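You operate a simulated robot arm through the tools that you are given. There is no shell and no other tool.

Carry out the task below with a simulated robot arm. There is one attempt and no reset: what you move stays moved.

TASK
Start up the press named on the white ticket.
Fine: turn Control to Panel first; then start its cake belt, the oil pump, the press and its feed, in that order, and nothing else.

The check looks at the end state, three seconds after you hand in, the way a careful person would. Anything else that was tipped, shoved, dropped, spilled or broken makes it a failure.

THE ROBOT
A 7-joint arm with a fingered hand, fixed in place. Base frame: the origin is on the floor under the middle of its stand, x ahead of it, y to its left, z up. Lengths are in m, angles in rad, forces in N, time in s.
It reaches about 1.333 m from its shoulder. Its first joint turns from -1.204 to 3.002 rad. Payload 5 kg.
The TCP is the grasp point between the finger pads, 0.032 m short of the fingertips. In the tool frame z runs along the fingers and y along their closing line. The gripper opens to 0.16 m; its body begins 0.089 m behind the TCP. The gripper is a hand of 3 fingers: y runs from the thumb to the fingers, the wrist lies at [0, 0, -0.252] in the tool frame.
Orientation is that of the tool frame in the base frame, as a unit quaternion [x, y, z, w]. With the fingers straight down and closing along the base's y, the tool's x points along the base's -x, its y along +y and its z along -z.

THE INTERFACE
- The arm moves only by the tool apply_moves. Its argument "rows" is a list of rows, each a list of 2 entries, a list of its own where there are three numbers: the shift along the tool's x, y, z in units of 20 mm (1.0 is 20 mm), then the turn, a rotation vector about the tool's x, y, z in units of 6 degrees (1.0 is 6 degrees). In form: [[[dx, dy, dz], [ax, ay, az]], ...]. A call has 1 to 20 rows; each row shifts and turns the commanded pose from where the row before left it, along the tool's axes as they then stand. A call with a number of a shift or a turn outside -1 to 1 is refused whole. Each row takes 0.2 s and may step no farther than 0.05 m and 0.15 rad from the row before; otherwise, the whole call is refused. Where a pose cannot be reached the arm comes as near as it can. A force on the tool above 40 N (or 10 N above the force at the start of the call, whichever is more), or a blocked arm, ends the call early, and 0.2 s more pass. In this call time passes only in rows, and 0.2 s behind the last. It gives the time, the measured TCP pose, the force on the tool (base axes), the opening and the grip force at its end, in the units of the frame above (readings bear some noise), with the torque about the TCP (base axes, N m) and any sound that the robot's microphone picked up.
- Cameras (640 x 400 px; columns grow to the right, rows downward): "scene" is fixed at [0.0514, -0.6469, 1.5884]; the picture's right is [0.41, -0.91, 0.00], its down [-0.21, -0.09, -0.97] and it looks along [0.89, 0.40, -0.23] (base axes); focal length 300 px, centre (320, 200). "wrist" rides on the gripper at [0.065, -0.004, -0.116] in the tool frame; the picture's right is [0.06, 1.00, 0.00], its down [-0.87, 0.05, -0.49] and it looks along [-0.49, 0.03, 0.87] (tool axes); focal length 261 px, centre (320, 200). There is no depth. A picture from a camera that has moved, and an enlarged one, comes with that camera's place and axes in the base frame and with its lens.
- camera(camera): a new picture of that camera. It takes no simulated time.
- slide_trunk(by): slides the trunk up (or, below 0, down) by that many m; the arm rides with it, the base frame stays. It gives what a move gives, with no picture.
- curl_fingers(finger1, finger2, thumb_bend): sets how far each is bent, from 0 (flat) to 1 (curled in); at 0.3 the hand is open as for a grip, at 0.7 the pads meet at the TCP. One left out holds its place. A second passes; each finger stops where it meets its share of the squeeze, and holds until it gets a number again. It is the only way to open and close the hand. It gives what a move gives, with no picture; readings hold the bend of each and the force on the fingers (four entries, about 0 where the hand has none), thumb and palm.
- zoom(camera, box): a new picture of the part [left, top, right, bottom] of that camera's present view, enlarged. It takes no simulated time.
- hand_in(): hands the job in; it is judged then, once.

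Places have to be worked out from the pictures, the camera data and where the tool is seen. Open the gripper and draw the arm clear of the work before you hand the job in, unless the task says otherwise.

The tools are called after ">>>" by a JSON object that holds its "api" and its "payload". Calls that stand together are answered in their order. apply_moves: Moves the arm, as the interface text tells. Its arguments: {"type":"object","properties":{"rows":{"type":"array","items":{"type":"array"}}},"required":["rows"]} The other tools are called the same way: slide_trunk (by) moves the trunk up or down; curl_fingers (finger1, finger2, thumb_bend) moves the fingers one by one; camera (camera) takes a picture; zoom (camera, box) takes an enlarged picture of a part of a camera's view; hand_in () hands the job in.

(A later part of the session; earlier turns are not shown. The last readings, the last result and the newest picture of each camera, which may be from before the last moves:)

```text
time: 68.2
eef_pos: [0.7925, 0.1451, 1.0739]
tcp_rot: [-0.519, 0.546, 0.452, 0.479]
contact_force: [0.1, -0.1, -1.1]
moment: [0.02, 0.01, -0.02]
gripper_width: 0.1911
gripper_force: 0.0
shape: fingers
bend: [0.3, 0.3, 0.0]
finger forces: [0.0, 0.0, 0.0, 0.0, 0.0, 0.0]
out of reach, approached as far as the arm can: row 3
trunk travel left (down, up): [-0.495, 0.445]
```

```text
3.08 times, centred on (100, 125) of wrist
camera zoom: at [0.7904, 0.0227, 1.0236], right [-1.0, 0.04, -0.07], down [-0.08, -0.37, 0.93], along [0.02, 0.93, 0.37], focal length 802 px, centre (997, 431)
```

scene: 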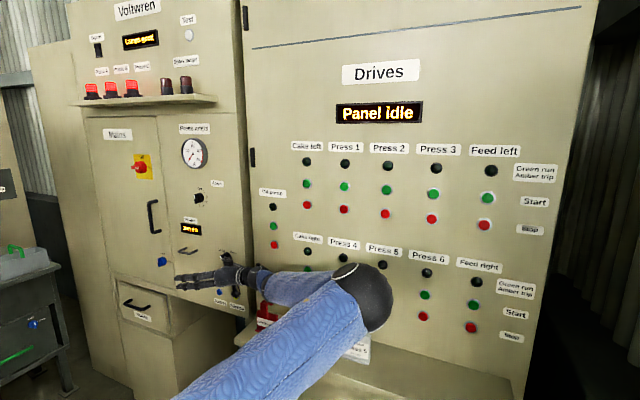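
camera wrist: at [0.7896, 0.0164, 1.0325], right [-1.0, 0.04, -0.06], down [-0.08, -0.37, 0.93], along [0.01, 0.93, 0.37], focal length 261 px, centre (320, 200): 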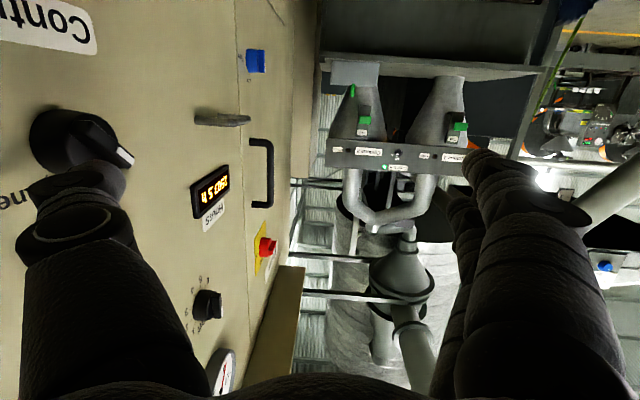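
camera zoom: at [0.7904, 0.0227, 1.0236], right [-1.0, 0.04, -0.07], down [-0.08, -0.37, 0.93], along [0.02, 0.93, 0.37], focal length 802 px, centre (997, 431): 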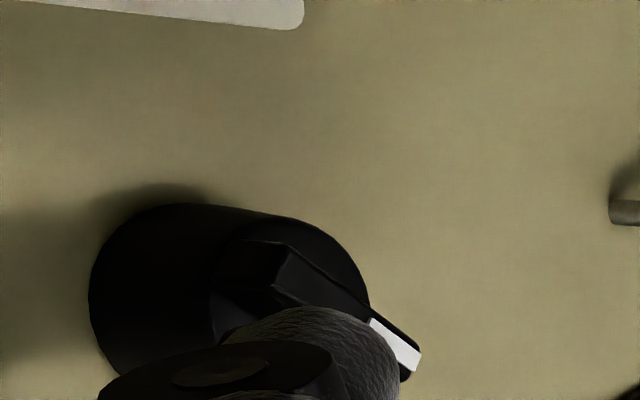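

The left limit stopped me again at TCP y≈0.146. The elbow sits about 0.15 m above the wrist, likely at the first joint's forward limit, so lowering the trunk should level the forearm and give a few cm more reach. I retreat from the knob, raise the hand 0.15 m and lower the trunk by the same amount.

>>> {"api": "apply_moves", "payload": {"rows": [[[0.07, 0.8, -0.54], [0, 0, 0]], [[0.07, 0.8, -0.54], [0, 0, 0]], [[0.07, 0.8, -0.54], [0, 0, 0]], [[-0.93, 0, -0.126], [0, 0, 0]], [[-0.93, 0, -0.126], [0, 0, 0]], [[-0.93, 0, -0.126], [0, 0, 0]], [[-0.93, 0, -0.126], [0, 0, 0]], [[-0.93, 0, -0.126], [0, 0, 0]], [[-0.93, 0, -0.126], [0, 0, 0]], [[-0.93, 0, -0.126], [0, 0, 0]], [[-0.93, 0, -0.126], [0, 0, 0]]]}}

>>> {"api": "slide_trunk", "payload": {"by": -0.15}}

>>> {"api": "camera", "payload": {"camera": "scene"}}

>>> {"api": "camera", "payload": {"camera": "wrist"}}

```text
time: 70.6
eef_pos: [0.7427, 0.1179, 1.2215]
tcp_rot: [-0.519, 0.546, 0.452, 0.478]
contact_force: [-0.4, -0.6, -0.6]
moment: [0.02, 0.02, 0.0]
gripper_width: 0.1913
gripper_force: 0.1
shape: fingers
bend: [0.3, 0.3, 0.0]
finger forces: [0.1, 0.0, 0.1, 0.0, 0.1, 0.0]
trunk travel left (down, up): [-0.495, 0.445]
```

```text
time: 72.4
eef_pos: [0.744, 0.1176, 1.0722]
tcp_rot: [-0.52, 0.545, 0.452, 0.477]
contact_force: [-0.2, -0.5, 0.4]
moment: [-0.02, 0.01, 0.0]
gripper_width: 0.1913
gripper_force: 0.1
shape: fingers
bend: [0.3, 0.3, 0.0]
finger forces: [0.0, 0.0, 0.1, 0.0, 0.1, 0.1]
trunk travel left (down, up): [-0.345, 0.595]
```

```text
taken
```

scene: 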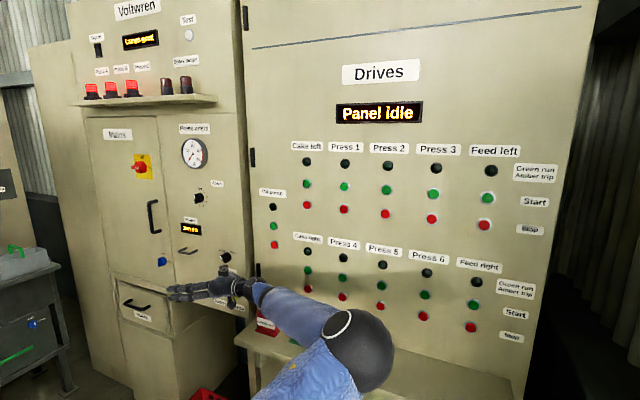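

```text
taken
camera wrist: at [0.7408, -0.0046, 1.0227], right [-1.0, 0.04, -0.07], down [-0.08, -0.37, 0.93], along [0.02, 0.93, 0.37], focal length 261 px, centre (320, 200)
```

wrist: 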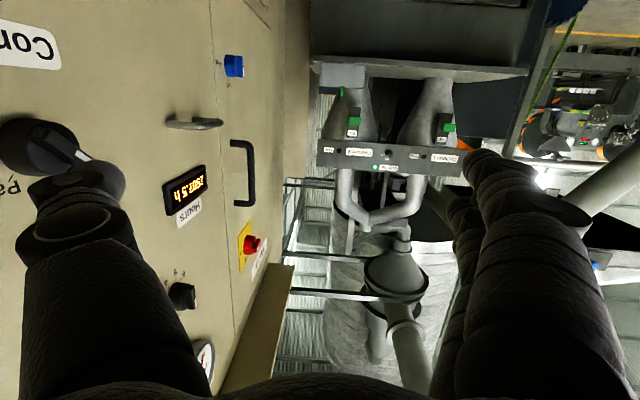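

The forearm is flatter now. I test how far left the hand goes at this offset from the face, three 15 mm steps.

>>> {"api": "apply_moves", "payload": {"rows": [[[-0.1, 0.037, 0.743], [0, 0, 0]], [[-0.1, 0.037, 0.743], [0, 0, 0]], [[-0.1, 0.037, 0.743], [0, 0, 0]], [[-0.1, 0.037, 0.743], [0, 0, 0]]]}}

>>> {"api": "camera", "payload": {"camera": "scene"}}

```text
time: 73.4
eef_pos: [0.7441, 0.1793, 1.0715]
tcp_rot: [-0.519, 0.546, 0.452, 0.478]
contact_force: [0.5, 0.7, -0.6]
moment: [0.02, 0.01, 0.03]
gripper_width: 0.1912
gripper_force: 0.1
shape: fingers
bend: [0.3, 0.3, 0.0]
finger forces: [0.1, 0.0, 0.1, 0.0, 0.1, 0.0]
trunk travel left (down, up): [-0.345, 0.595]
```

```text
taken
```

scene: 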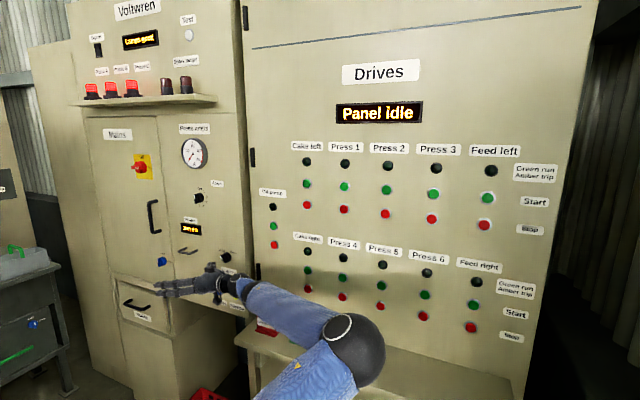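

The reach to the left is much better now (TCP 0.744, 0.179, no limit flag). I go right a bit, then forward, to the start position beside the ridge at tip ≈(0.913,0.150,1.080).

>>> {"api": "apply_moves", "payload": {"rows": [[[-0.125, -0.04, -0.85], [0, 0, 0]], [[-0.125, -0.04, -0.85], [0, 0, 0]], [[0, -0.81, 0.04], [0, 0, 0]], [[0, -0.81, 0.04], [0, 0, 0]], [[0, -0.81, 0.04], [0, 0, 0]]]}}

>>> {"api": "zoom", "payload": {"camera": "scene", "box": [200, 235, 256, 270]}}

>>> {"api": "zoom", "payload": {"camera": "wrist", "box": [0, 60, 200, 190]}}

```text
time: 74.6
eef_pos: [0.7922, 0.1445, 1.0801]
tcp_rot: [-0.52, 0.545, 0.453, 0.477]
contact_force: [0.2, -0.2, -0.3]
moment: [-0.03, 0.0, 0.02]
gripper_width: 0.1912
gripper_force: 0.0
shape: fingers
bend: [0.3, 0.3, 0.0]
finger forces: [0.1, 0.0, 0.0, 0.0, 0.1, 0.1]
trunk travel left (down, up): [-0.345, 0.595]
```

```text
11.43 times, centred on (228, 252) of scene
camera zoom: at [0.0514, -0.6469, 1.5884], right [0.41, -0.91, 0.0], down [-0.21, -0.09, -0.97], along [0.89, 0.4, -0.23], focal length 3433 px, centre (1371, -400)
```

zoom: 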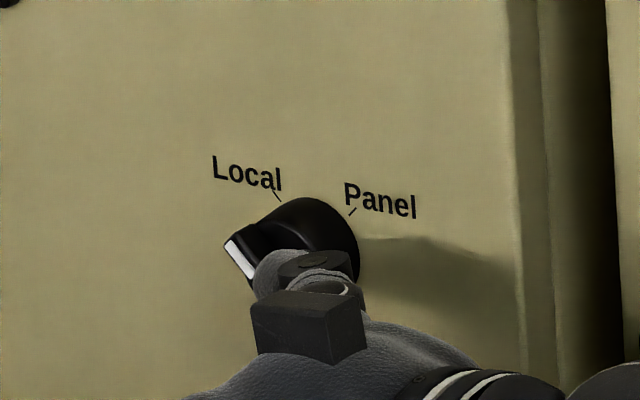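

```text
3.08 times, centred on (100, 125) of wrist
camera zoom: at [0.7897, 0.0223, 1.0305], right [-1.0, 0.04, -0.06], down [-0.08, -0.37, 0.93], along [0.02, 0.93, 0.37], focal length 802 px, centre (997, 431)
```

zoom: 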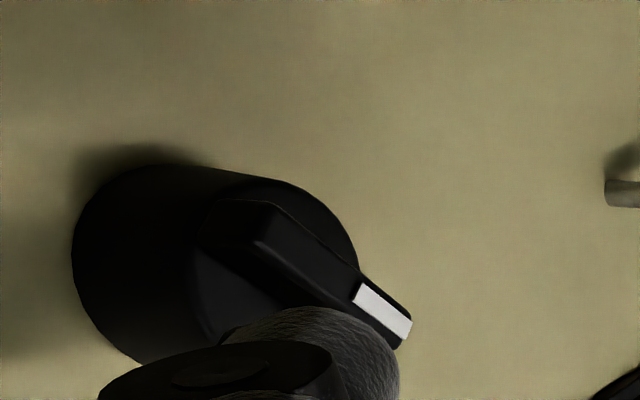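

The tip is at about (0.913,0.149,1.079) with reach to spare. I press 6 mm left and 3 mm deeper, then start down along the flank.

>>> {"api": "apply_moves", "payload": {"rows": [[[-0.04, -0.135, 0.3], [0, 0, 0]], [[0.24, 0.003, 0.083], [0, 0, 0]], [[0.24, 0.003, 0.083], [0, 0, 0]]]}}

>>> {"api": "zoom", "payload": {"camera": "scene", "box": [200, 235, 256, 270]}}

>>> {"api": "zoom", "payload": {"camera": "wrist", "box": [0, 60, 200, 190]}}

```text
time: 75.4
eef_pos: [0.7942, 0.1543, 1.0699]
tcp_rot: [-0.52, 0.545, 0.453, 0.477]
contact_force: [1.0, -1.5, -0.1]
moment: [0.01, -0.13, -0.18]
gripper_width: 0.1918
gripper_force: 1.0
shape: fingers
bend: [0.3, 0.3, 0.0]
finger forces: [0.0, 0.0, 0.1, 0.0, 1.5, 0.0]
trunk travel left (down, up): [-0.345, 0.595]
```

```text
11.43 times, centred on (228, 252) of scene
camera zoom: at [0.0514, -0.6469, 1.5884], right [0.41, -0.91, 0.0], down [-0.21, -0.09, -0.97], along [0.89, 0.4, -0.23], focal length 3433 px, centre (1371, -400)
```

zoom: 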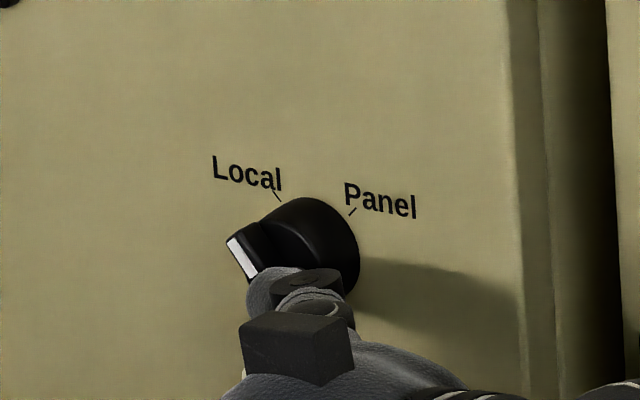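

```text
3.08 times, centred on (100, 125) of wrist
camera zoom: at [0.7929, 0.0305, 1.0208], right [-1.0, 0.04, -0.06], down [-0.08, -0.37, 0.93], along [0.02, 0.93, 0.37], focal length 802 px, centre (997, 431)
```

zoom: 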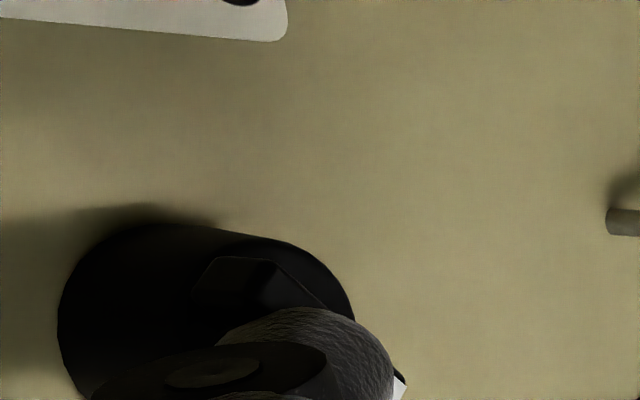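

Contact at last: the thumb feels 1.5 N and the ridge's white mark has started to turn. I continue sweeping down along the arc.

>>> {"api": "apply_moves", "payload": {"rows": [[[0.29, 0.003, 0.09], [0, 0, 0]], [[0.29, 0.003, 0.09], [0, 0, 0]]]}}

>>> {"api": "zoom", "payload": {"camera": "scene", "box": [200, 235, 256, 270]}}

>>> {"api": "zoom", "payload": {"camera": "wrist", "box": [0, 60, 200, 190]}}

```text
time: 76.0
eef_pos: [0.7949, 0.1564, 1.06]
tcp_rot: [-0.52, 0.545, 0.452, 0.478]
contact_force: [-1.0, -0.1, -0.4]
moment: [-0.01, -0.02, -0.03]
gripper_width: 0.1914
gripper_force: 0.5
shape: fingers
bend: [0.3, 0.3, 0.0]
finger forces: [0.1, 0.1, 0.0, 0.0, 0.5, 0.0]
trunk travel left (down, up): [-0.345, 0.595]
```

```text
11.43 times, centred on (228, 252) of scene
camera zoom: at [0.0514, -0.6469, 1.5884], right [0.41, -0.91, 0.0], down [-0.21, -0.09, -0.97], along [0.89, 0.4, -0.23], focal length 3433 px, centre (1371, -400)
```

zoom: 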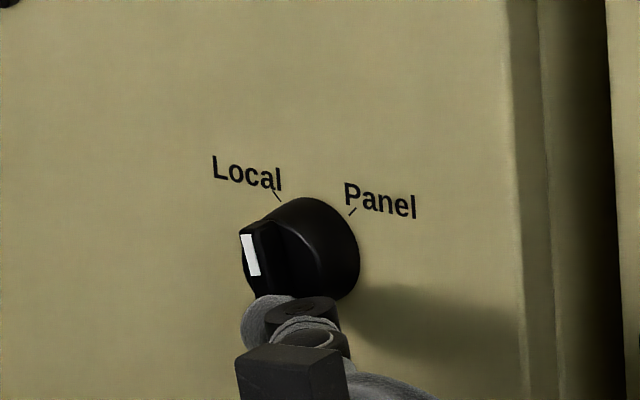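

```text
3.08 times, centred on (100, 125) of wrist
camera zoom: at [0.793, 0.0332, 1.0097], right [-1.0, 0.04, -0.07], down [-0.08, -0.37, 0.93], along [0.02, 0.93, 0.37], focal length 802 px, centre (997, 431)
```

zoom: 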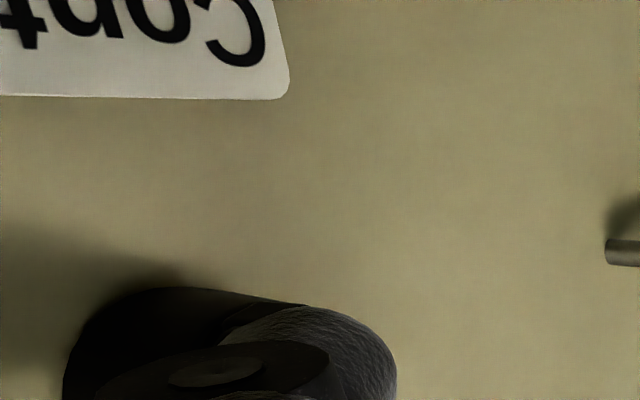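

The ridge is now nearly vertical, about 40° turned, with only a light force. I continue to the left and slightly down to bring the tail across to the lower left.

>>> {"api": "apply_moves", "payload": {"rows": [[[0.16, 0.012, 0.27], [0, 0, 0]], [[0.03, 0.014, 0.3], [0, 0, 0]]]}}

>>> {"api": "zoom", "payload": {"camera": "scene", "box": [200, 235, 256, 270]}}

```text
time: 76.6
eef_pos: [0.7943, 0.1676, 1.0533]
tcp_rot: [-0.52, 0.545, 0.453, 0.477]
contact_force: [0.1, 0.2, 0.2]
moment: [0.0, 0.02, -0.03]
gripper_width: 0.1916
gripper_force: 0.0
shape: fingers
bend: [0.3, 0.3, 0.0]
finger forces: [0.0, 0.1, 0.1, 0.0, 0.0, 0.0]
trunk travel left (down, up): [-0.345, 0.595]
```

```text
11.43 times, centred on (228, 252) of scene
camera zoom: at [0.0514, -0.6469, 1.5884], right [0.41, -0.91, 0.0], down [-0.21, -0.09, -0.97], along [0.89, 0.4, -0.23], focal length 3433 px, centre (1371, -400)
```

zoom: 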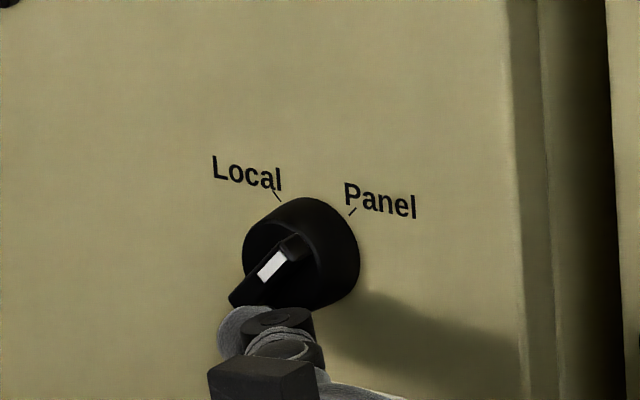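

The ridge now points to the upper right and the force is gone, so it seems to have snapped to Panel. I back the thumb straight away from the face and check.

>>> {"api": "apply_moves", "payload": {"rows": [[[0, 1, -0.05], [0, 0, 0]], [[0, 1, -0.05], [0, 0, 0]], [[0, 1, -0.05], [0, 0, 0]]]}}

>>> {"api": "zoom", "payload": {"camera": "scene", "box": [200, 235, 256, 270]}}

>>> {"api": "camera", "payload": {"camera": "scene"}}

>>> {"api": "camera", "payload": {"camera": "wrist"}}

```text
time: 77.4
eef_pos: [0.7338, 0.1668, 1.0546]
tcp_rot: [-0.519, 0.545, 0.452, 0.479]
contact_force: [-0.8, 0.3, 0.0]
moment: [-0.01, 0.02, -0.06]
gripper_width: 0.1916
gripper_force: 0.0
shape: fingers
bend: [0.3, 0.3, 0.0]
finger forces: [0.0, 0.0, 0.1, 0.0, 0.1, 0.0]
trunk travel left (down, up): [-0.345, 0.595]
```

```text
11.43 times, centred on (228, 252) of scene
camera zoom: at [0.0514, -0.6469, 1.5884], right [0.41, -0.91, 0.0], down [-0.21, -0.09, -0.97], along [0.89, 0.4, -0.23], focal length 3433 px, centre (1371, -400)
```

zoom: 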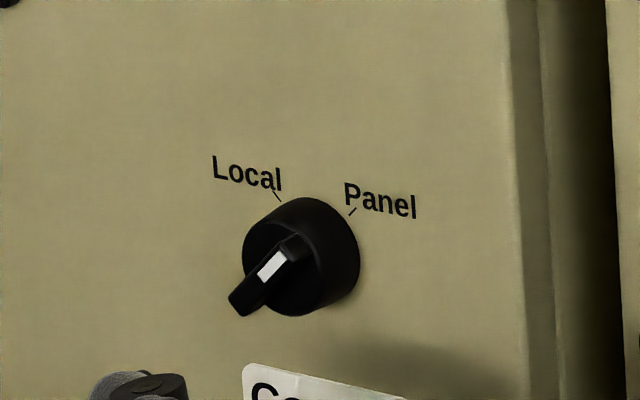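

```text
taken
```

scene: 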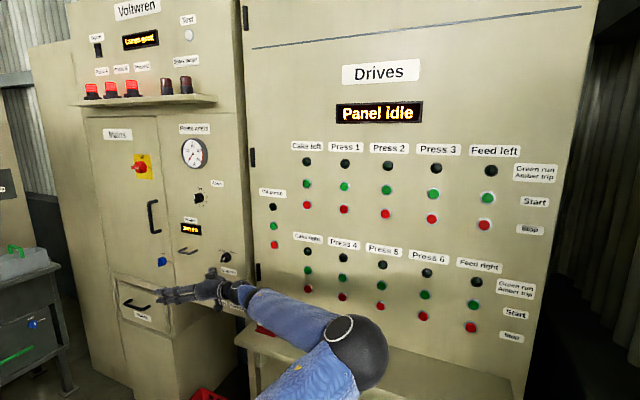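

```text
taken
camera wrist: at [0.7321, 0.0446, 1.0055], right [-1.0, 0.04, -0.07], down [-0.08, -0.37, 0.93], along [0.02, 0.93, 0.37], focal length 261 px, centre (320, 200)
```

wrist: 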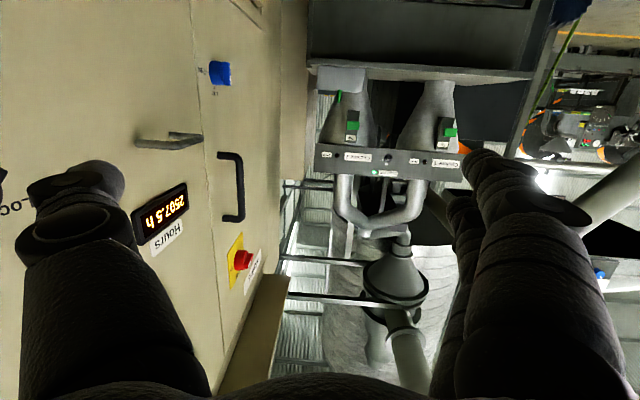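

The pointer is on Panel and stays there. Next is Cake right start: I retreat, raise the hand and return to the 57° yaw / 30° tilt posture, using the thumb tip as the poking finger.

>>> {"api": "apply_moves", "payload": {"rows": [[[-0.325, 0.305, -0.97], [0, 0, 0]], [[-0.325, 0.305, -0.97], [0, 0, 0]], [[-0.325, 0.305, -0.97], [0, 0, 0]], [[-0.325, 0.305, -0.97], [0, 0, 0]], [[-0.325, 0.305, -0.97], [0, 0, 0]], [[-0.325, 0.305, -0.97], [0, 0, 0]], [[-0.325, 0.305, -0.97], [0, 0, 0]], [[-0.325, 0.305, -0.97], [0, 0, 0]], [[0, 0, 0], [0.99, 0, 0.134]], [[0, 0, 0], [0.99, 0, 0.134]], [[0, 0, 0], [0.99, 0, 0.134]], [[0, 0, 0], [0.99, 0, 0.134]], [[0, 0, 0], [0.99, 0, 0.134]], [[0, 0, 0], [0, 0.92, 0]], [[0, 0, 0], [0, 0.92, 0]], [[0, 0, 0], [0, 0.92, 0]], [[0, 0, 0], [0, 0.92, 0]]]}}

>>> {"api": "camera", "payload": {"camera": "wrist"}}

>>> {"api": "camera", "payload": {"camera": "scene"}}

```text
time: 81.0
eef_pos: [0.6778, 0.0219, 1.1262]
tcp_rot: [-0.414, 0.759, 0.239, 0.441]
contact_force: [-0.1, 0.0, 0.0]
moment: [-0.02, 0.01, -0.02]
gripper_width: 0.1915
gripper_force: 0.1
shape: fingers
bend: [0.3, 0.3, 0.0]
finger forces: [0.0, 0.0, 0.0, 0.0, 0.0, 0.1]
trunk travel left (down, up): [-0.345, 0.595]
```

```text
taken
camera wrist: at [0.6096, -0.0911, 1.1268], right [-0.85, 0.52, -0.06], down [-0.05, 0.04, 1.0], along [0.52, 0.86, -0.01], focal length 261 px, centre (320, 200)
```

wrist: 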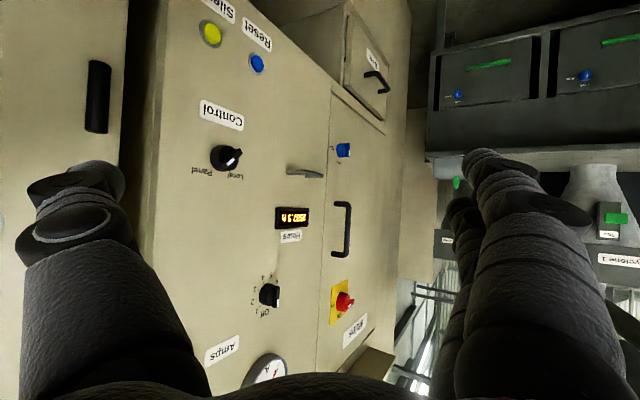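

```text
taken
```

scene: 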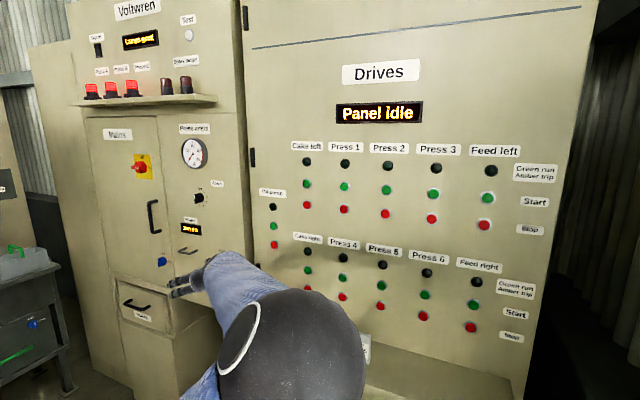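

I double-check the knob from this viewpoint before moving on.

>>> {"api": "zoom", "payload": {"camera": "wrist", "box": [170, 80, 290, 190]}}

```text
3.64 times, centred on (230, 135) of wrist
camera zoom: at [0.6096, -0.0911, 1.1268], right [-0.85, 0.52, -0.06], down [-0.05, 0.04, 1.0], along [0.52, 0.86, -0.01], focal length 948 px, centre (647, 436)
```

zoom: 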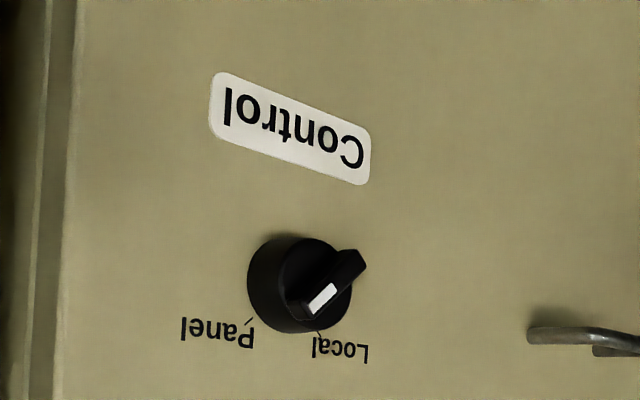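

The pointer is on Panel. Now I turn the hand to about 33° yaw and move so the thumb tip hovers in front of Cake right's green start button, about 7 cm off the panel.

>>> {"api": "apply_moves", "payload": {"rows": [[[0, 0, 0], [0.866, 0, 0.5]], [[0, 0, 0], [0.866, 0, 0.5]], [[0, 0, 0], [0.866, 0, 0.5]], [[0, 0, 0], [0.866, 0, 0.5]], [[0.086, -0.92, 0.152], [0, 0, 0]], [[0.086, -0.92, 0.152], [0, 0, 0]], [[0.086, -0.92, 0.152], [0, 0, 0]], [[0.086, -0.92, 0.152], [0, 0, 0]], [[0.086, -0.92, 0.152], [0, 0, 0]], [[0.086, -0.92, 0.152], [0, 0, 0]], [[0.086, -0.92, 0.152], [0, 0, 0]], [[0.086, -0.92, 0.152], [0, 0, 0]], [[0.086, -0.92, 0.152], [0, 0, 0]]]}}

>>> {"api": "camera", "payload": {"camera": "wrist"}}

>>> {"api": "camera", "payload": {"camera": "scene"}}

```text
time: 83.8
eef_pos: [0.7803, -0.1074, 1.1015]
tcp_rot: [-0.247, 0.829, 0.143, 0.481]
contact_force: [-0.8, -1.0, -0.3]
moment: [-0.01, -0.04, 0.04]
gripper_width: 0.1912
gripper_force: 0.2
shape: fingers
bend: [0.3, 0.3, 0.0]
finger forces: [0.1, 0.0, 0.0, 0.1, 0.0, 0.0]
trunk travel left (down, up): [-0.345, 0.595]
```

```text
taken
camera wrist: at [0.6728, -0.1831, 1.1011], right [-0.57, 0.82, -0.06], down [-0.03, 0.05, 1.0], along [0.82, 0.57, 0.0], focal length 261 px, centre (320, 200)
```

wrist: 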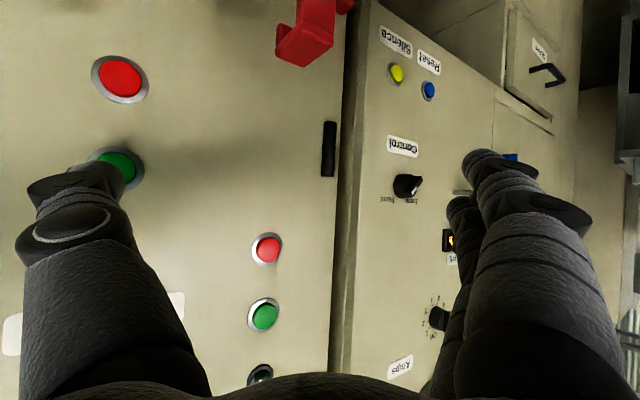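

```text
taken
```

scene: 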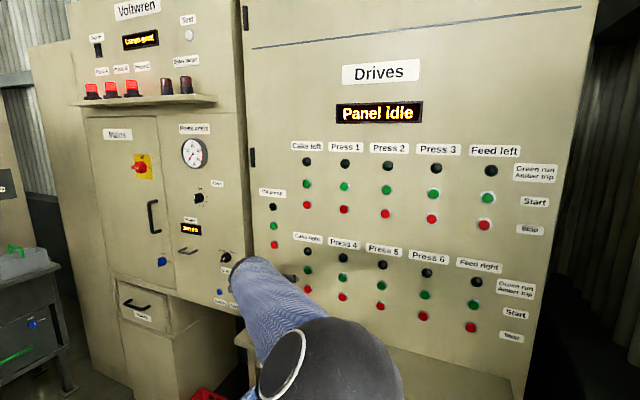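

By triangulation, Cake right start is at (0.944,-0.197,1.082), and the thumb tip is at about (0.859,-0.199,1.093) pointing at it. I lower it 9 mm and advance 5 cm, then check alignment.

>>> {"api": "apply_moves", "payload": {"rows": [[[-0.225, -0.43, 0.697], [0, 0, 0]], [[-0.225, -0.43, 0.697], [0, 0, 0]], [[-0.225, -0.43, 0.697], [0, 0, 0]]]}}

>>> {"api": "zoom", "payload": {"camera": "wrist", "box": [0, 50, 240, 200]}}

>>> {"api": "zoom", "payload": {"camera": "scene", "box": [250, 220, 370, 300]}}

```text
time: 84.6
eef_pos: [0.8319, -0.1062, 1.0923]
tcp_rot: [-0.247, 0.828, 0.144, 0.482]
contact_force: [0.2, -1.0, 0.3]
moment: [0.03, 0.01, 0.0]
gripper_width: 0.1916
gripper_force: 0.0
shape: fingers
bend: [0.3, 0.3, 0.0]
finger forces: [0.1, 0.0, 0.0, 0.0, 0.0, 0.0]
trunk travel left (down, up): [-0.345, 0.595]
```

```text
2.67 times, centred on (120, 125) of wrist
camera zoom: at [0.7232, -0.1807, 1.0921], right [-0.57, 0.82, -0.06], down [-0.03, 0.05, 1.0], along [0.82, 0.57, 0.0], focal length 695 px, centre (853, 400)
```

zoom: 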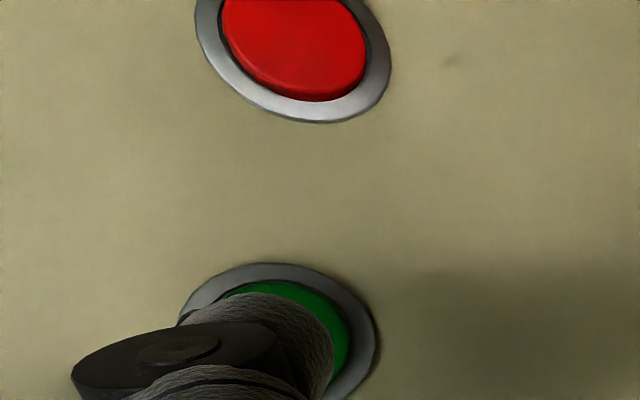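

```text
5.00 times, centred on (310, 260) of scene
camera zoom: at [0.0514, -0.6469, 1.5884], right [0.41, -0.91, 0.0], down [-0.21, -0.09, -0.97], along [0.89, 0.4, -0.23], focal length 1502 px, centre (370, -100)
```

zoom: 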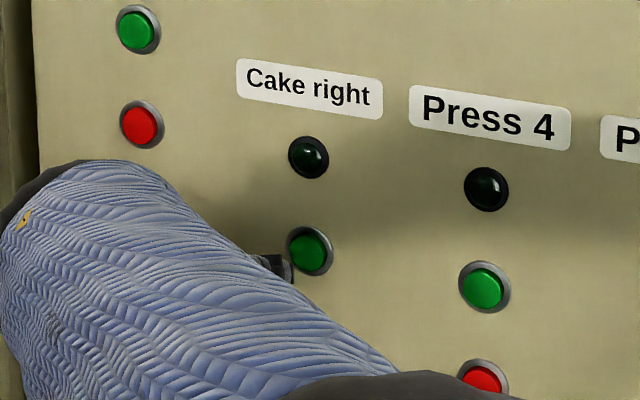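

The tip is centred on the green cap and well away from the red one. I push straight in by 5 mm steps, stopping after four to read force and sound.

>>> {"api": "apply_moves", "payload": {"rows": [[[-0.104, -0.137, 0.182], [0, 0, 0]], [[-0.104, -0.137, 0.182], [0, 0, 0]], [[-0.104, -0.137, 0.182], [0, 0, 0]], [[-0.104, -0.137, 0.182], [0, 0, 0]]]}}

>>> {"api": "zoom", "payload": {"camera": "scene", "box": [250, 220, 370, 300]}}

```text
time: 85.6
eef_pos: [0.8521, -0.1053, 1.0918]
tcp_rot: [-0.246, 0.828, 0.143, 0.483]
contact_force: [-0.1, -0.1, 0.5]
moment: [-0.01, -0.05, 0.03]
gripper_width: 0.1915
gripper_force: 0.0
shape: fingers
bend: [0.3, 0.3, 0.0]
finger forces: [0.1, 0.1, 0.1, 0.0, 0.0, 0.1]
trunk travel left (down, up): [-0.345, 0.595]
```

```text
5.00 times, centred on (310, 260) of scene
camera zoom: at [0.0514, -0.6469, 1.5884], right [0.41, -0.91, 0.0], down [-0.21, -0.09, -0.97], along [0.89, 0.4, -0.23], focal length 1502 px, centre (370, -100)
```

zoom: 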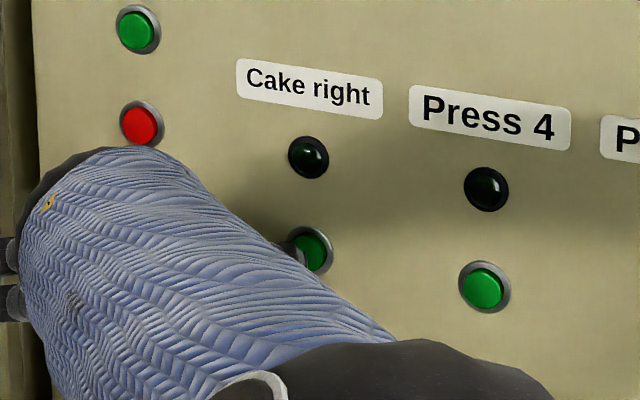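

No contact yet at an estimated tip x≈0.931. I go on in 3 mm steps.

>>> {"api": "apply_moves", "payload": {"rows": [[[-0.062, -0.082, 0.109], [0, 0, 0]], [[-0.062, -0.082, 0.109], [0, 0, 0]]]}}

>>> {"api": "zoom", "payload": {"camera": "scene", "box": [250, 220, 370, 300]}}

```text
time: 86.2
eef_pos: [0.8576, -0.1062, 1.0916]
tcp_rot: [-0.247, 0.829, 0.143, 0.482]
contact_force: [0.6, -0.5, 0.1]
moment: [0.02, 0.02, 0.04]
gripper_width: 0.1915
gripper_force: 0.1
shape: fingers
bend: [0.3, 0.3, 0.0]
finger forces: [0.0, 0.1, 0.0, 0.0, 0.0, 0.0]
trunk travel left (down, up): [-0.345, 0.595]
```

```text
5.00 times, centred on (310, 260) of scene
camera zoom: at [0.0514, -0.6469, 1.5884], right [0.41, -0.91, 0.0], down [-0.21, -0.09, -0.97], along [0.89, 0.4, -0.23], focal length 1502 px, centre (370, -100)
```

zoom: 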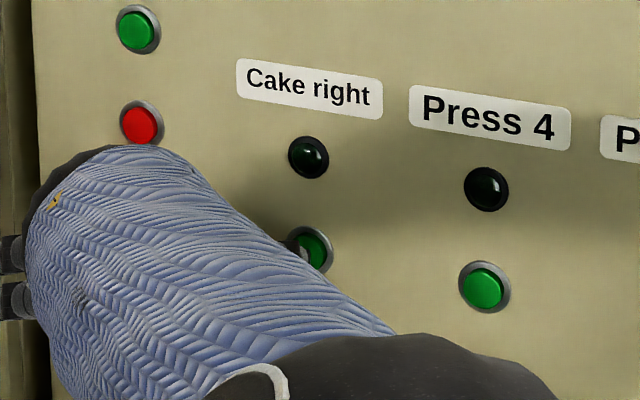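

Still free. Two more 3 mm steps.

>>> {"api": "apply_moves", "payload": {"rows": [[[-0.062, -0.082, 0.109], [0, 0, 0]], [[-0.062, -0.082, 0.109], [0, 0, 0]]]}}

>>> {"api": "zoom", "payload": {"camera": "scene", "box": [250, 220, 370, 300]}}

>>> {"api": "zoom", "payload": {"camera": "wrist", "box": [0, 50, 240, 200]}}

```text
time: 86.8
eef_pos: [0.8621, -0.1064, 1.0904]
tcp_rot: [-0.245, 0.829, 0.142, 0.483]
contact_force: [-1.0, 0.1, -0.1]
moment: [0.04, 0.04, -0.11]
gripper_width: 0.1916
gripper_force: 1.2
shape: fingers
bend: [0.3, 0.3, 0.0]
finger forces: [0.0, 0.1, 0.1, 0.1, 1.2, 0.0]
trunk travel left (down, up): [-0.345, 0.595]
```

```text
5.00 times, centred on (310, 260) of scene
camera zoom: at [0.0514, -0.6469, 1.5884], right [0.41, -0.91, 0.0], down [-0.21, -0.09, -0.97], along [0.89, 0.4, -0.23], focal length 1502 px, centre (370, -100)
```

zoom: 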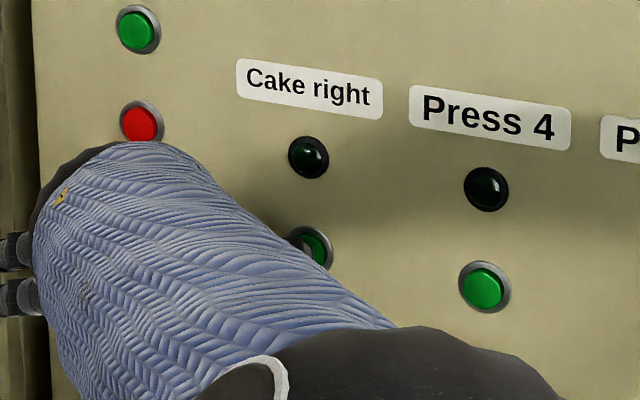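

```text
2.67 times, centred on (120, 125) of wrist
camera zoom: at [0.7544, -0.1813, 1.0912], right [-0.57, 0.82, -0.05], down [-0.03, 0.05, 1.0], along [0.82, 0.57, 0.0], focal length 695 px, centre (853, 400)
```

zoom: 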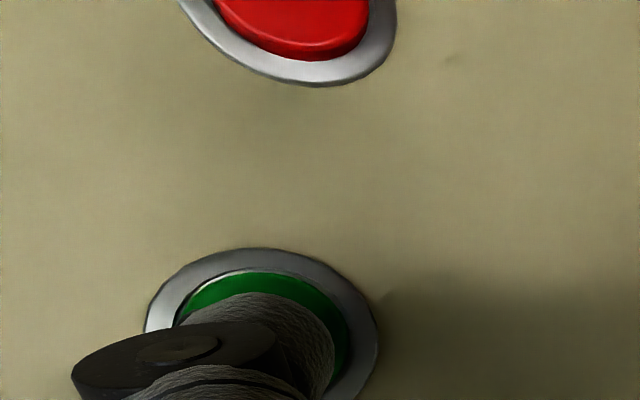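

Contact: the thumb feels 1.2 N on the green cap. I press further in two 3 mm steps.

>>> {"api": "apply_moves", "payload": {"rows": [[[-0.062, -0.082, 0.109], [0, 0, 0]], [[-0.062, -0.082, 0.109], [0, 0, 0]]]}}

>>> {"api": "zoom", "payload": {"camera": "scene", "box": [250, 220, 370, 300]}}

>>> {"api": "camera", "payload": {"camera": "scene"}}

```text
time: 87.4
eef_pos: [0.8679, -0.1062, 1.0924]
tcp_rot: [-0.246, 0.828, 0.143, 0.483]
contact_force: [-15.1, -0.4, -2.9]
moment: [0.27, 0.24, -1.4]
gripper_width: 0.1916
gripper_force: 7.4
shape: fingers
bend: [0.3, 0.3, 0.0]
finger forces: [0.1, 0.0, 0.1, 0.0, 14.4, 0.0]
trunk travel left (down, up): [-0.345, 0.595]
heard: click
```

```text
5.00 times, centred on (310, 260) of scene
camera zoom: at [0.0514, -0.6469, 1.5884], right [0.41, -0.91, 0.0], down [-0.21, -0.09, -0.97], along [0.89, 0.4, -0.23], focal length 1502 px, centre (370, -100)
```

zoom: 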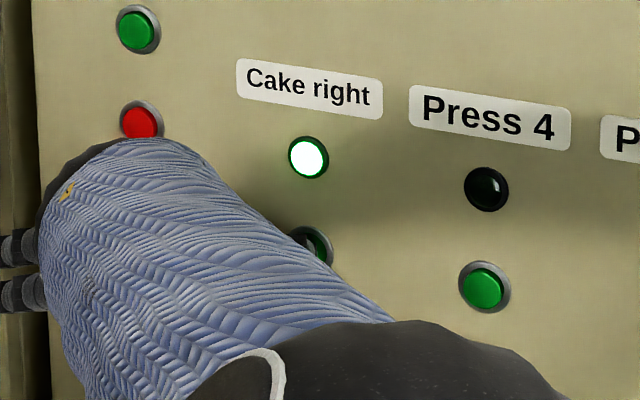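

```text
taken
```

scene: 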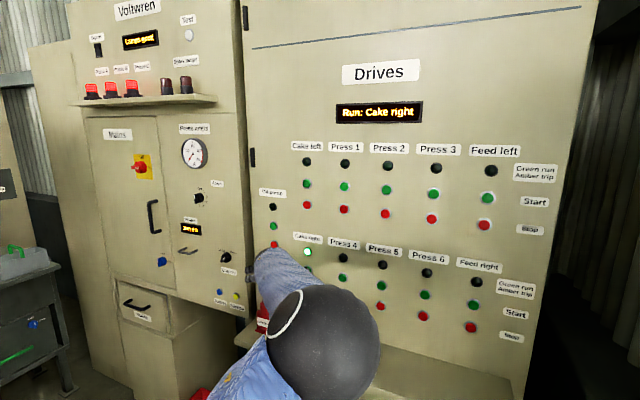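

Click heard; the display reads "Run: Cake right" and its lamp is lit. I retract 8 cm, yaw the hand to 57°, and move to hover in front of Oil pump start at (0.944,-0.062,1.231).

>>> {"api": "apply_moves", "payload": {"rows": [[[0.415, 0.547, -0.727], [0, 0, 0]], [[0.415, 0.547, -0.727], [0, 0, 0]], [[0.415, 0.547, -0.727], [0, 0, 0]], [[0.415, 0.547, -0.727], [0, 0, 0]], [[0, 0, 0], [-0.866, 0, -0.5]], [[0, 0, 0], [-0.866, 0, -0.5]], [[0, 0, 0], [-0.866, 0, -0.5]], [[0, 0, 0], [-0.866, 0, -0.5]], [[-0.926, 0.322, -0.038], [0, 0, 0]], [[-0.926, 0.322, -0.038], [0, 0, 0]], [[-0.926, 0.322, -0.038], [0, 0, 0]], [[-0.926, 0.322, -0.038], [0, 0, 0]], [[-0.926, 0.322, -0.038], [0, 0, 0]], [[-0.926, 0.322, -0.038], [0, 0, 0]], [[-0.926, 0.322, -0.038], [0, 0, 0]], [[-0.926, 0.322, -0.038], [0, 0, 0]], [[-0.926, 0.322, -0.038], [0, 0, 0]]]}}

>>> {"api": "camera", "payload": {"camera": "wrist"}}

>>> {"api": "camera", "payload": {"camera": "scene"}}

```text
time: 91.0
eef_pos: [0.7817, -0.0103, 1.2391]
tcp_rot: [-0.413, 0.759, 0.238, 0.443]
contact_force: [-0.5, -0.1, 0.5]
moment: [-0.01, 0.0, -0.02]
gripper_width: 0.1913
gripper_force: 0.1
shape: fingers
bend: [0.3, 0.3, 0.0]
finger forces: [0.0, 0.1, 0.1, 0.0, 0.1, 0.0]
trunk travel left (down, up): [-0.345, 0.595]
```

```text
taken
camera wrist: at [0.7137, -0.1234, 1.2395], right [-0.85, 0.52, -0.06], down [-0.05, 0.03, 1.0], along [0.52, 0.86, -0.01], focal length 261 px, centre (320, 200)
```

wrist: 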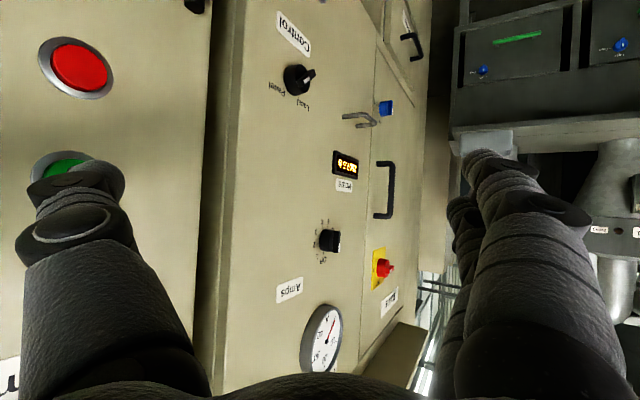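

```text
taken
```

scene: 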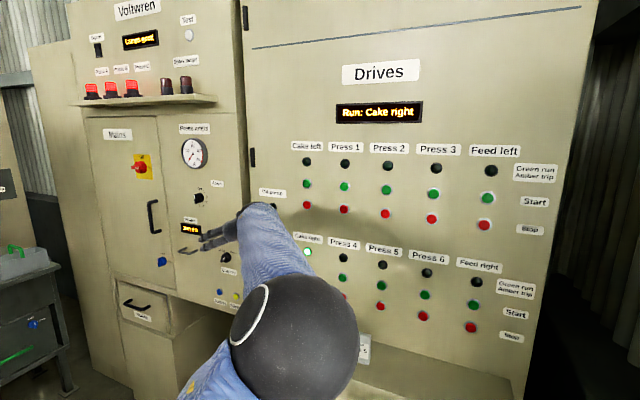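

The tip is lined up with the Oil pump's green cap (red is 7 cm lower and clear). I advance 4 cm toward it.

>>> {"api": "apply_moves", "payload": {"rows": [[[-0.135, -0.42, 0.237], [0, 0, 0]], [[-0.135, -0.42, 0.237], [0, 0, 0]], [[-0.135, -0.42, 0.237], [0, 0, 0]], [[-0.135, -0.42, 0.237], [0, 0, 0]]]}}

>>> {"api": "zoom", "payload": {"camera": "wrist", "box": [0, 50, 240, 200]}}

```text
time: 92.0
eef_pos: [0.8222, -0.0101, 1.2384]
tcp_rot: [-0.414, 0.759, 0.239, 0.442]
contact_force: [0.8, -0.2, -0.4]
moment: [-0.01, -0.05, 0.02]
gripper_width: 0.1914
gripper_force: 0.0
shape: fingers
bend: [0.3, 0.3, 0.0]
finger forces: [0.0, 0.0, 0.1, 0.0, 0.0, 0.1]
trunk travel left (down, up): [-0.345, 0.595]
```

```text
2.67 times, centred on (120, 125) of wrist
camera zoom: at [0.7531, -0.1236, 1.2394], right [-0.85, 0.52, -0.06], down [-0.05, 0.03, 1.0], along [0.52, 0.86, -0.01], focal length 695 px, centre (853, 400)
```

zoom: 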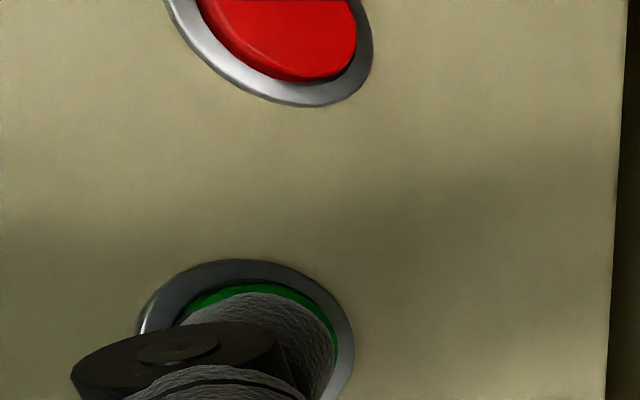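

The alignment is good. I keep advancing in 3 mm steps toward contact.

>>> {"api": "apply_moves", "payload": {"rows": [[[-0.04, -0.126, 0.071], [0, 0, 0]], [[-0.04, -0.126, 0.071], [0, 0, 0]], [[-0.04, -0.126, 0.071], [0, 0, 0]], [[-0.04, -0.126, 0.071], [0, 0, 0]]]}}

```text
time: 93.0
eef_pos: [0.8347, -0.0101, 1.2398]
tcp_rot: [-0.413, 0.759, 0.239, 0.443]
contact_force: [-4.6, -1.8, -1.4]
moment: [0.06, 0.1, -0.4]
gripper_width: 0.1906
gripper_force: 2.6
shape: fingers
bend: [0.3, 0.3, 0.0]
finger forces: [0.0, 0.0, 0.0, 0.0, 4.4, 0.0]
trunk travel left (down, up): [-0.345, 0.595]
heard: click
```

A click was heard with 4.6 N. I check the lamps and display.

>>> {"api": "camera", "payload": {"camera": "scene"}}

>>> {"api": "zoom", "payload": {"camera": "scene", "box": [240, 90, 440, 260]}}

```text
taken
```

scene: 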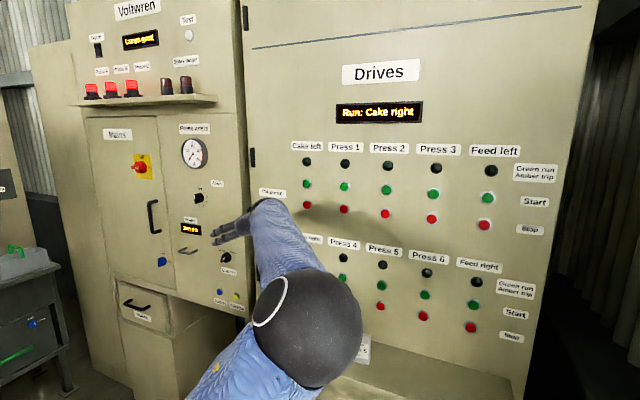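

```text
2.35 times, centred on (340, 175) of scene
camera zoom: at [0.0514, -0.6469, 1.5884], right [0.41, -0.91, 0.0], down [-0.21, -0.09, -0.97], along [0.89, 0.4, -0.23], focal length 707 px, centre (273, 259)
```

zoom: 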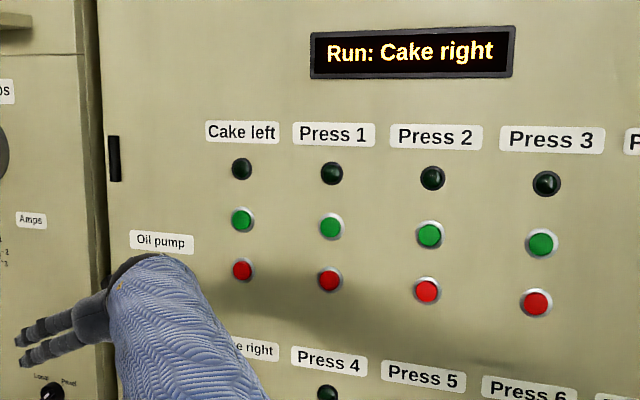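

The display still says "Run: Cake right" and the Oil pump lamp is hidden behind the arm. I retract 6 cm and look at the lamp.

>>> {"api": "apply_moves", "payload": {"rows": [[[0.269, 0.839, -0.474], [0, 0, 0]], [[0.269, 0.839, -0.474], [0, 0, 0]], [[0.269, 0.839, -0.474], [0, 0, 0]], [[0.269, 0.839, -0.474], [0, 0, 0]]]}}

>>> {"api": "camera", "payload": {"camera": "wrist"}}

>>> {"api": "zoom", "payload": {"camera": "scene", "box": [240, 90, 440, 260]}}

```text
time: 94.0
eef_pos: [0.7526, -0.0101, 1.2397]
tcp_rot: [-0.415, 0.758, 0.24, 0.442]
contact_force: [-0.1, -0.3, 0.4]
moment: [0.02, 0.0, -0.02]
gripper_width: 0.1911
gripper_force: 0.1
shape: fingers
bend: [0.3, 0.3, 0.0]
finger forces: [0.0, 0.0, 0.0, 0.0, 0.0, 0.1]
trunk travel left (down, up): [-0.345, 0.595]
```

```text
taken
camera wrist: at [0.6847, -0.1226, 1.2393], right [-0.85, 0.52, -0.06], down [-0.05, 0.03, 1.0], along [0.52, 0.86, 0.0], focal length 261 px, centre (320, 200)
```

wrist: 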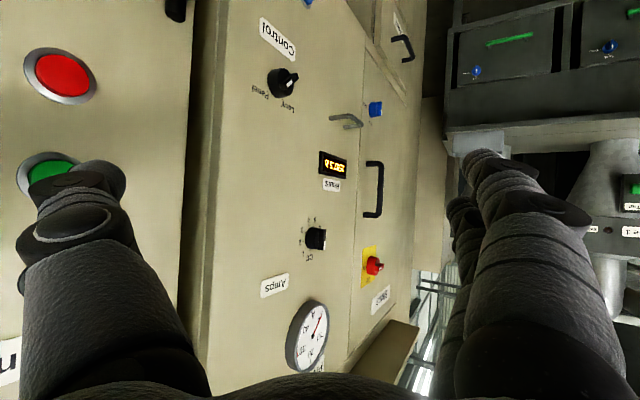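

```text
2.35 times, centred on (340, 175) of scene
camera zoom: at [0.0514, -0.6469, 1.5884], right [0.41, -0.91, 0.0], down [-0.21, -0.09, -0.97], along [0.89, 0.4, -0.23], focal length 707 px, centre (273, 259)
```

zoom: 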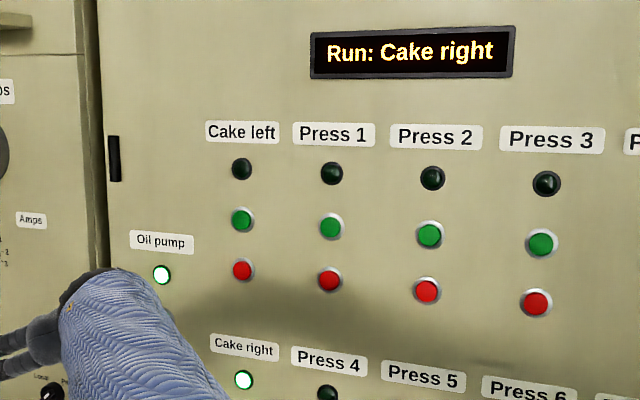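

The Oil pump lamp is lit. Next is Press 5 start at (0.944,-0.466,1.083): I turn back to 33° yaw and move to hover in front of it, about 8 cm off.

>>> {"api": "apply_moves", "payload": {"rows": [[[0, 0, 0], [0.866, 0, 0.5]], [[0, 0, 0], [0.866, 0, 0.5]], [[0, 0, 0], [0.866, 0, 0.5]], [[0, 0, 0], [0.866, 0, 0.5]], [[0.664, -0.997, -0.233], [0, 0, 0]], [[0.664, -0.997, -0.233], [0, 0, 0]], [[0.664, -0.997, -0.233], [0, 0, 0]], [[0.664, -0.997, -0.233], [0, 0, 0]], [[0.664, -0.997, -0.233], [0, 0, 0]], [[0.664, -0.997, -0.233], [0, 0, 0]], [[0.664, -0.997, -0.233], [0, 0, 0]], [[0.664, -0.997, -0.233], [0, 0, 0]], [[0.664, -0.997, -0.233], [0, 0, 0]], [[0.664, -0.997, -0.233], [0, 0, 0]], [[0.664, -0.997, -0.233], [0, 0, 0]], [[0.664, -0.997, -0.233], [0, 0, 0]], [[0.664, -0.997, -0.233], [0, 0, 0]], [[0.664, -0.997, -0.233], [0, 0, 0]], [[0.664, -0.997, -0.233], [0, 0, 0]], [[0.664, -0.997, -0.233], [0, 0, 0]]]}}

>>> {"api": "camera", "payload": {"camera": "wrist"}}

>>> {"api": "camera", "payload": {"camera": "scene"}}

```text
time: 98.2
eef_pos: [0.7865, -0.3703, 1.091]
tcp_rot: [-0.247, 0.828, 0.144, 0.482]
contact_force: [-0.2, -0.8, 0.6]
moment: [0.0, -0.03, -0.02]
gripper_width: 0.1911
gripper_force: 0.1
shape: fingers
bend: [0.3, 0.3, 0.0]
finger forces: [0.0, 0.0, 0.0, 0.1, 0.0, 0.0]
trunk travel left (down, up): [-0.345, 0.595]
```

```text
taken
camera wrist: at [0.6777, -0.4463, 1.0914], right [-0.57, 0.82, -0.06], down [-0.03, 0.05, 1.0], along [0.82, 0.57, 0.0], focal length 261 px, centre (320, 200)
```

wrist: 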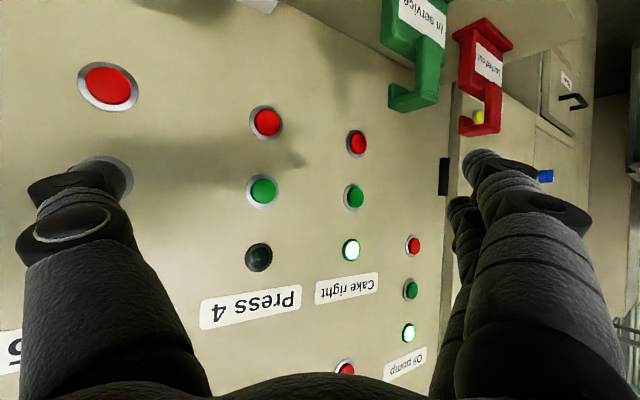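

```text
taken
```

scene: 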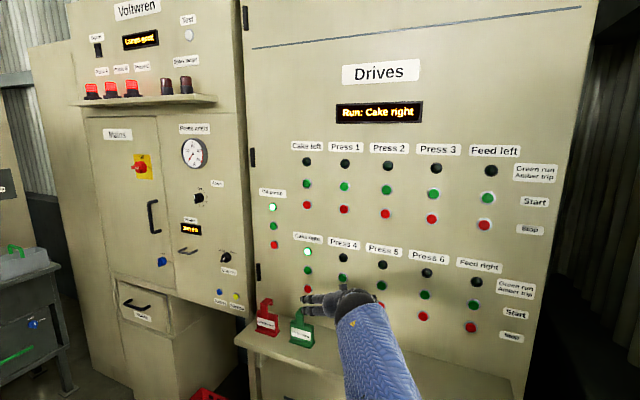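

The thumb is in front of Press 5's green button (label "5" at left, Press 4 to the right in this inverted view). I advance 6.5 cm and shift 5 mm right, then check.

>>> {"api": "apply_moves", "payload": {"rows": [[[-0.427, -0.663, 0.748], [0, 0, 0]], [[-0.427, -0.663, 0.748], [0, 0, 0]], [[-0.427, -0.663, 0.748], [0, 0, 0]]]}}

>>> {"api": "zoom", "payload": {"camera": "wrist", "box": [0, 50, 240, 200]}}

>>> {"api": "zoom", "payload": {"camera": "scene", "box": [280, 220, 460, 340]}}

```text
time: 99.0
eef_pos: [0.8509, -0.3767, 1.0918]
tcp_rot: [-0.246, 0.828, 0.143, 0.483]
contact_force: [0.7, 0.2, 0.1]
moment: [-0.01, 0.01, -0.02]
gripper_width: 0.1911
gripper_force: 0.0
shape: fingers
bend: [0.3, 0.3, 0.0]
finger forces: [0.1, 0.0, 0.1, 0.0, 0.0, 0.0]
trunk travel left (down, up): [-0.345, 0.595]
```

```text
2.67 times, centred on (120, 125) of wrist
camera zoom: at [0.7424, -0.4514, 1.0911], right [-0.57, 0.82, -0.06], down [-0.03, 0.05, 1.0], along [0.82, 0.57, 0.0], focal length 695 px, centre (853, 400)
```

zoom: 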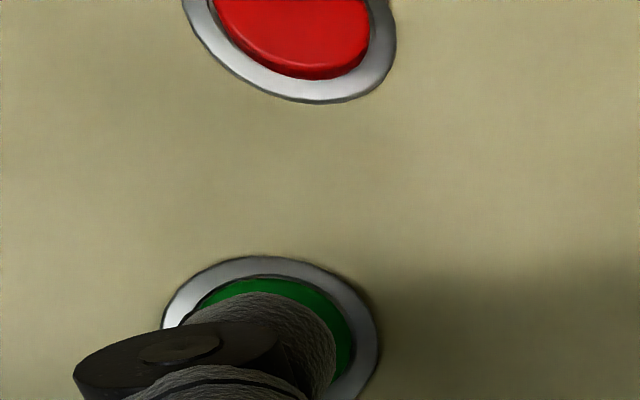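

```text
3.33 times, centred on (370, 280) of scene
camera zoom: at [0.0514, -0.6469, 1.5884], right [0.41, -0.91, 0.0], down [-0.21, -0.09, -0.97], along [0.89, 0.4, -0.23], focal length 1001 px, centre (153, -67)
```

zoom: 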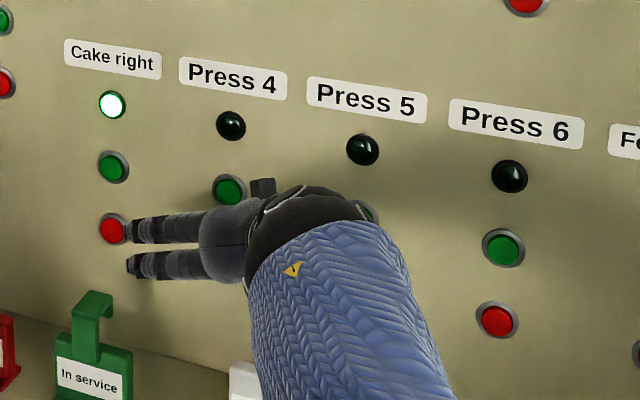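

The tip is centred on Press 5's green cap, and the other fingers are still about 12 cm off the panel. I press in 3 mm steps.

>>> {"api": "apply_moves", "payload": {"rows": [[[-0.062, -0.082, 0.109], [0, 0, 0]], [[-0.062, -0.082, 0.109], [0, 0, 0]], [[-0.062, -0.082, 0.109], [0, 0, 0]], [[-0.062, -0.082, 0.109], [0, 0, 0]], [[-0.062, -0.082, 0.109], [0, 0, 0]]]}}

>>> {"api": "camera", "payload": {"camera": "scene"}}

```text
time: 100.2
eef_pos: [0.866, -0.3766, 1.0918]
tcp_rot: [-0.246, 0.829, 0.143, 0.483]
contact_force: [-3.3, 0.4, -0.5]
moment: [0.11, 0.06, -0.27]
gripper_width: 0.191
gripper_force: 1.6
shape: fingers
bend: [0.3, 0.3, 0.0]
finger forces: [0.0, 0.0, 0.0, 0.0, 3.2, 0.0]
trunk travel left (down, up): [-0.345, 0.595]
heard: click
```

```text
taken
```

scene: 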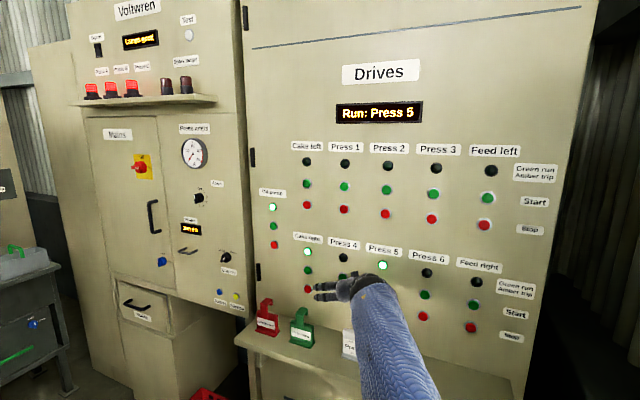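

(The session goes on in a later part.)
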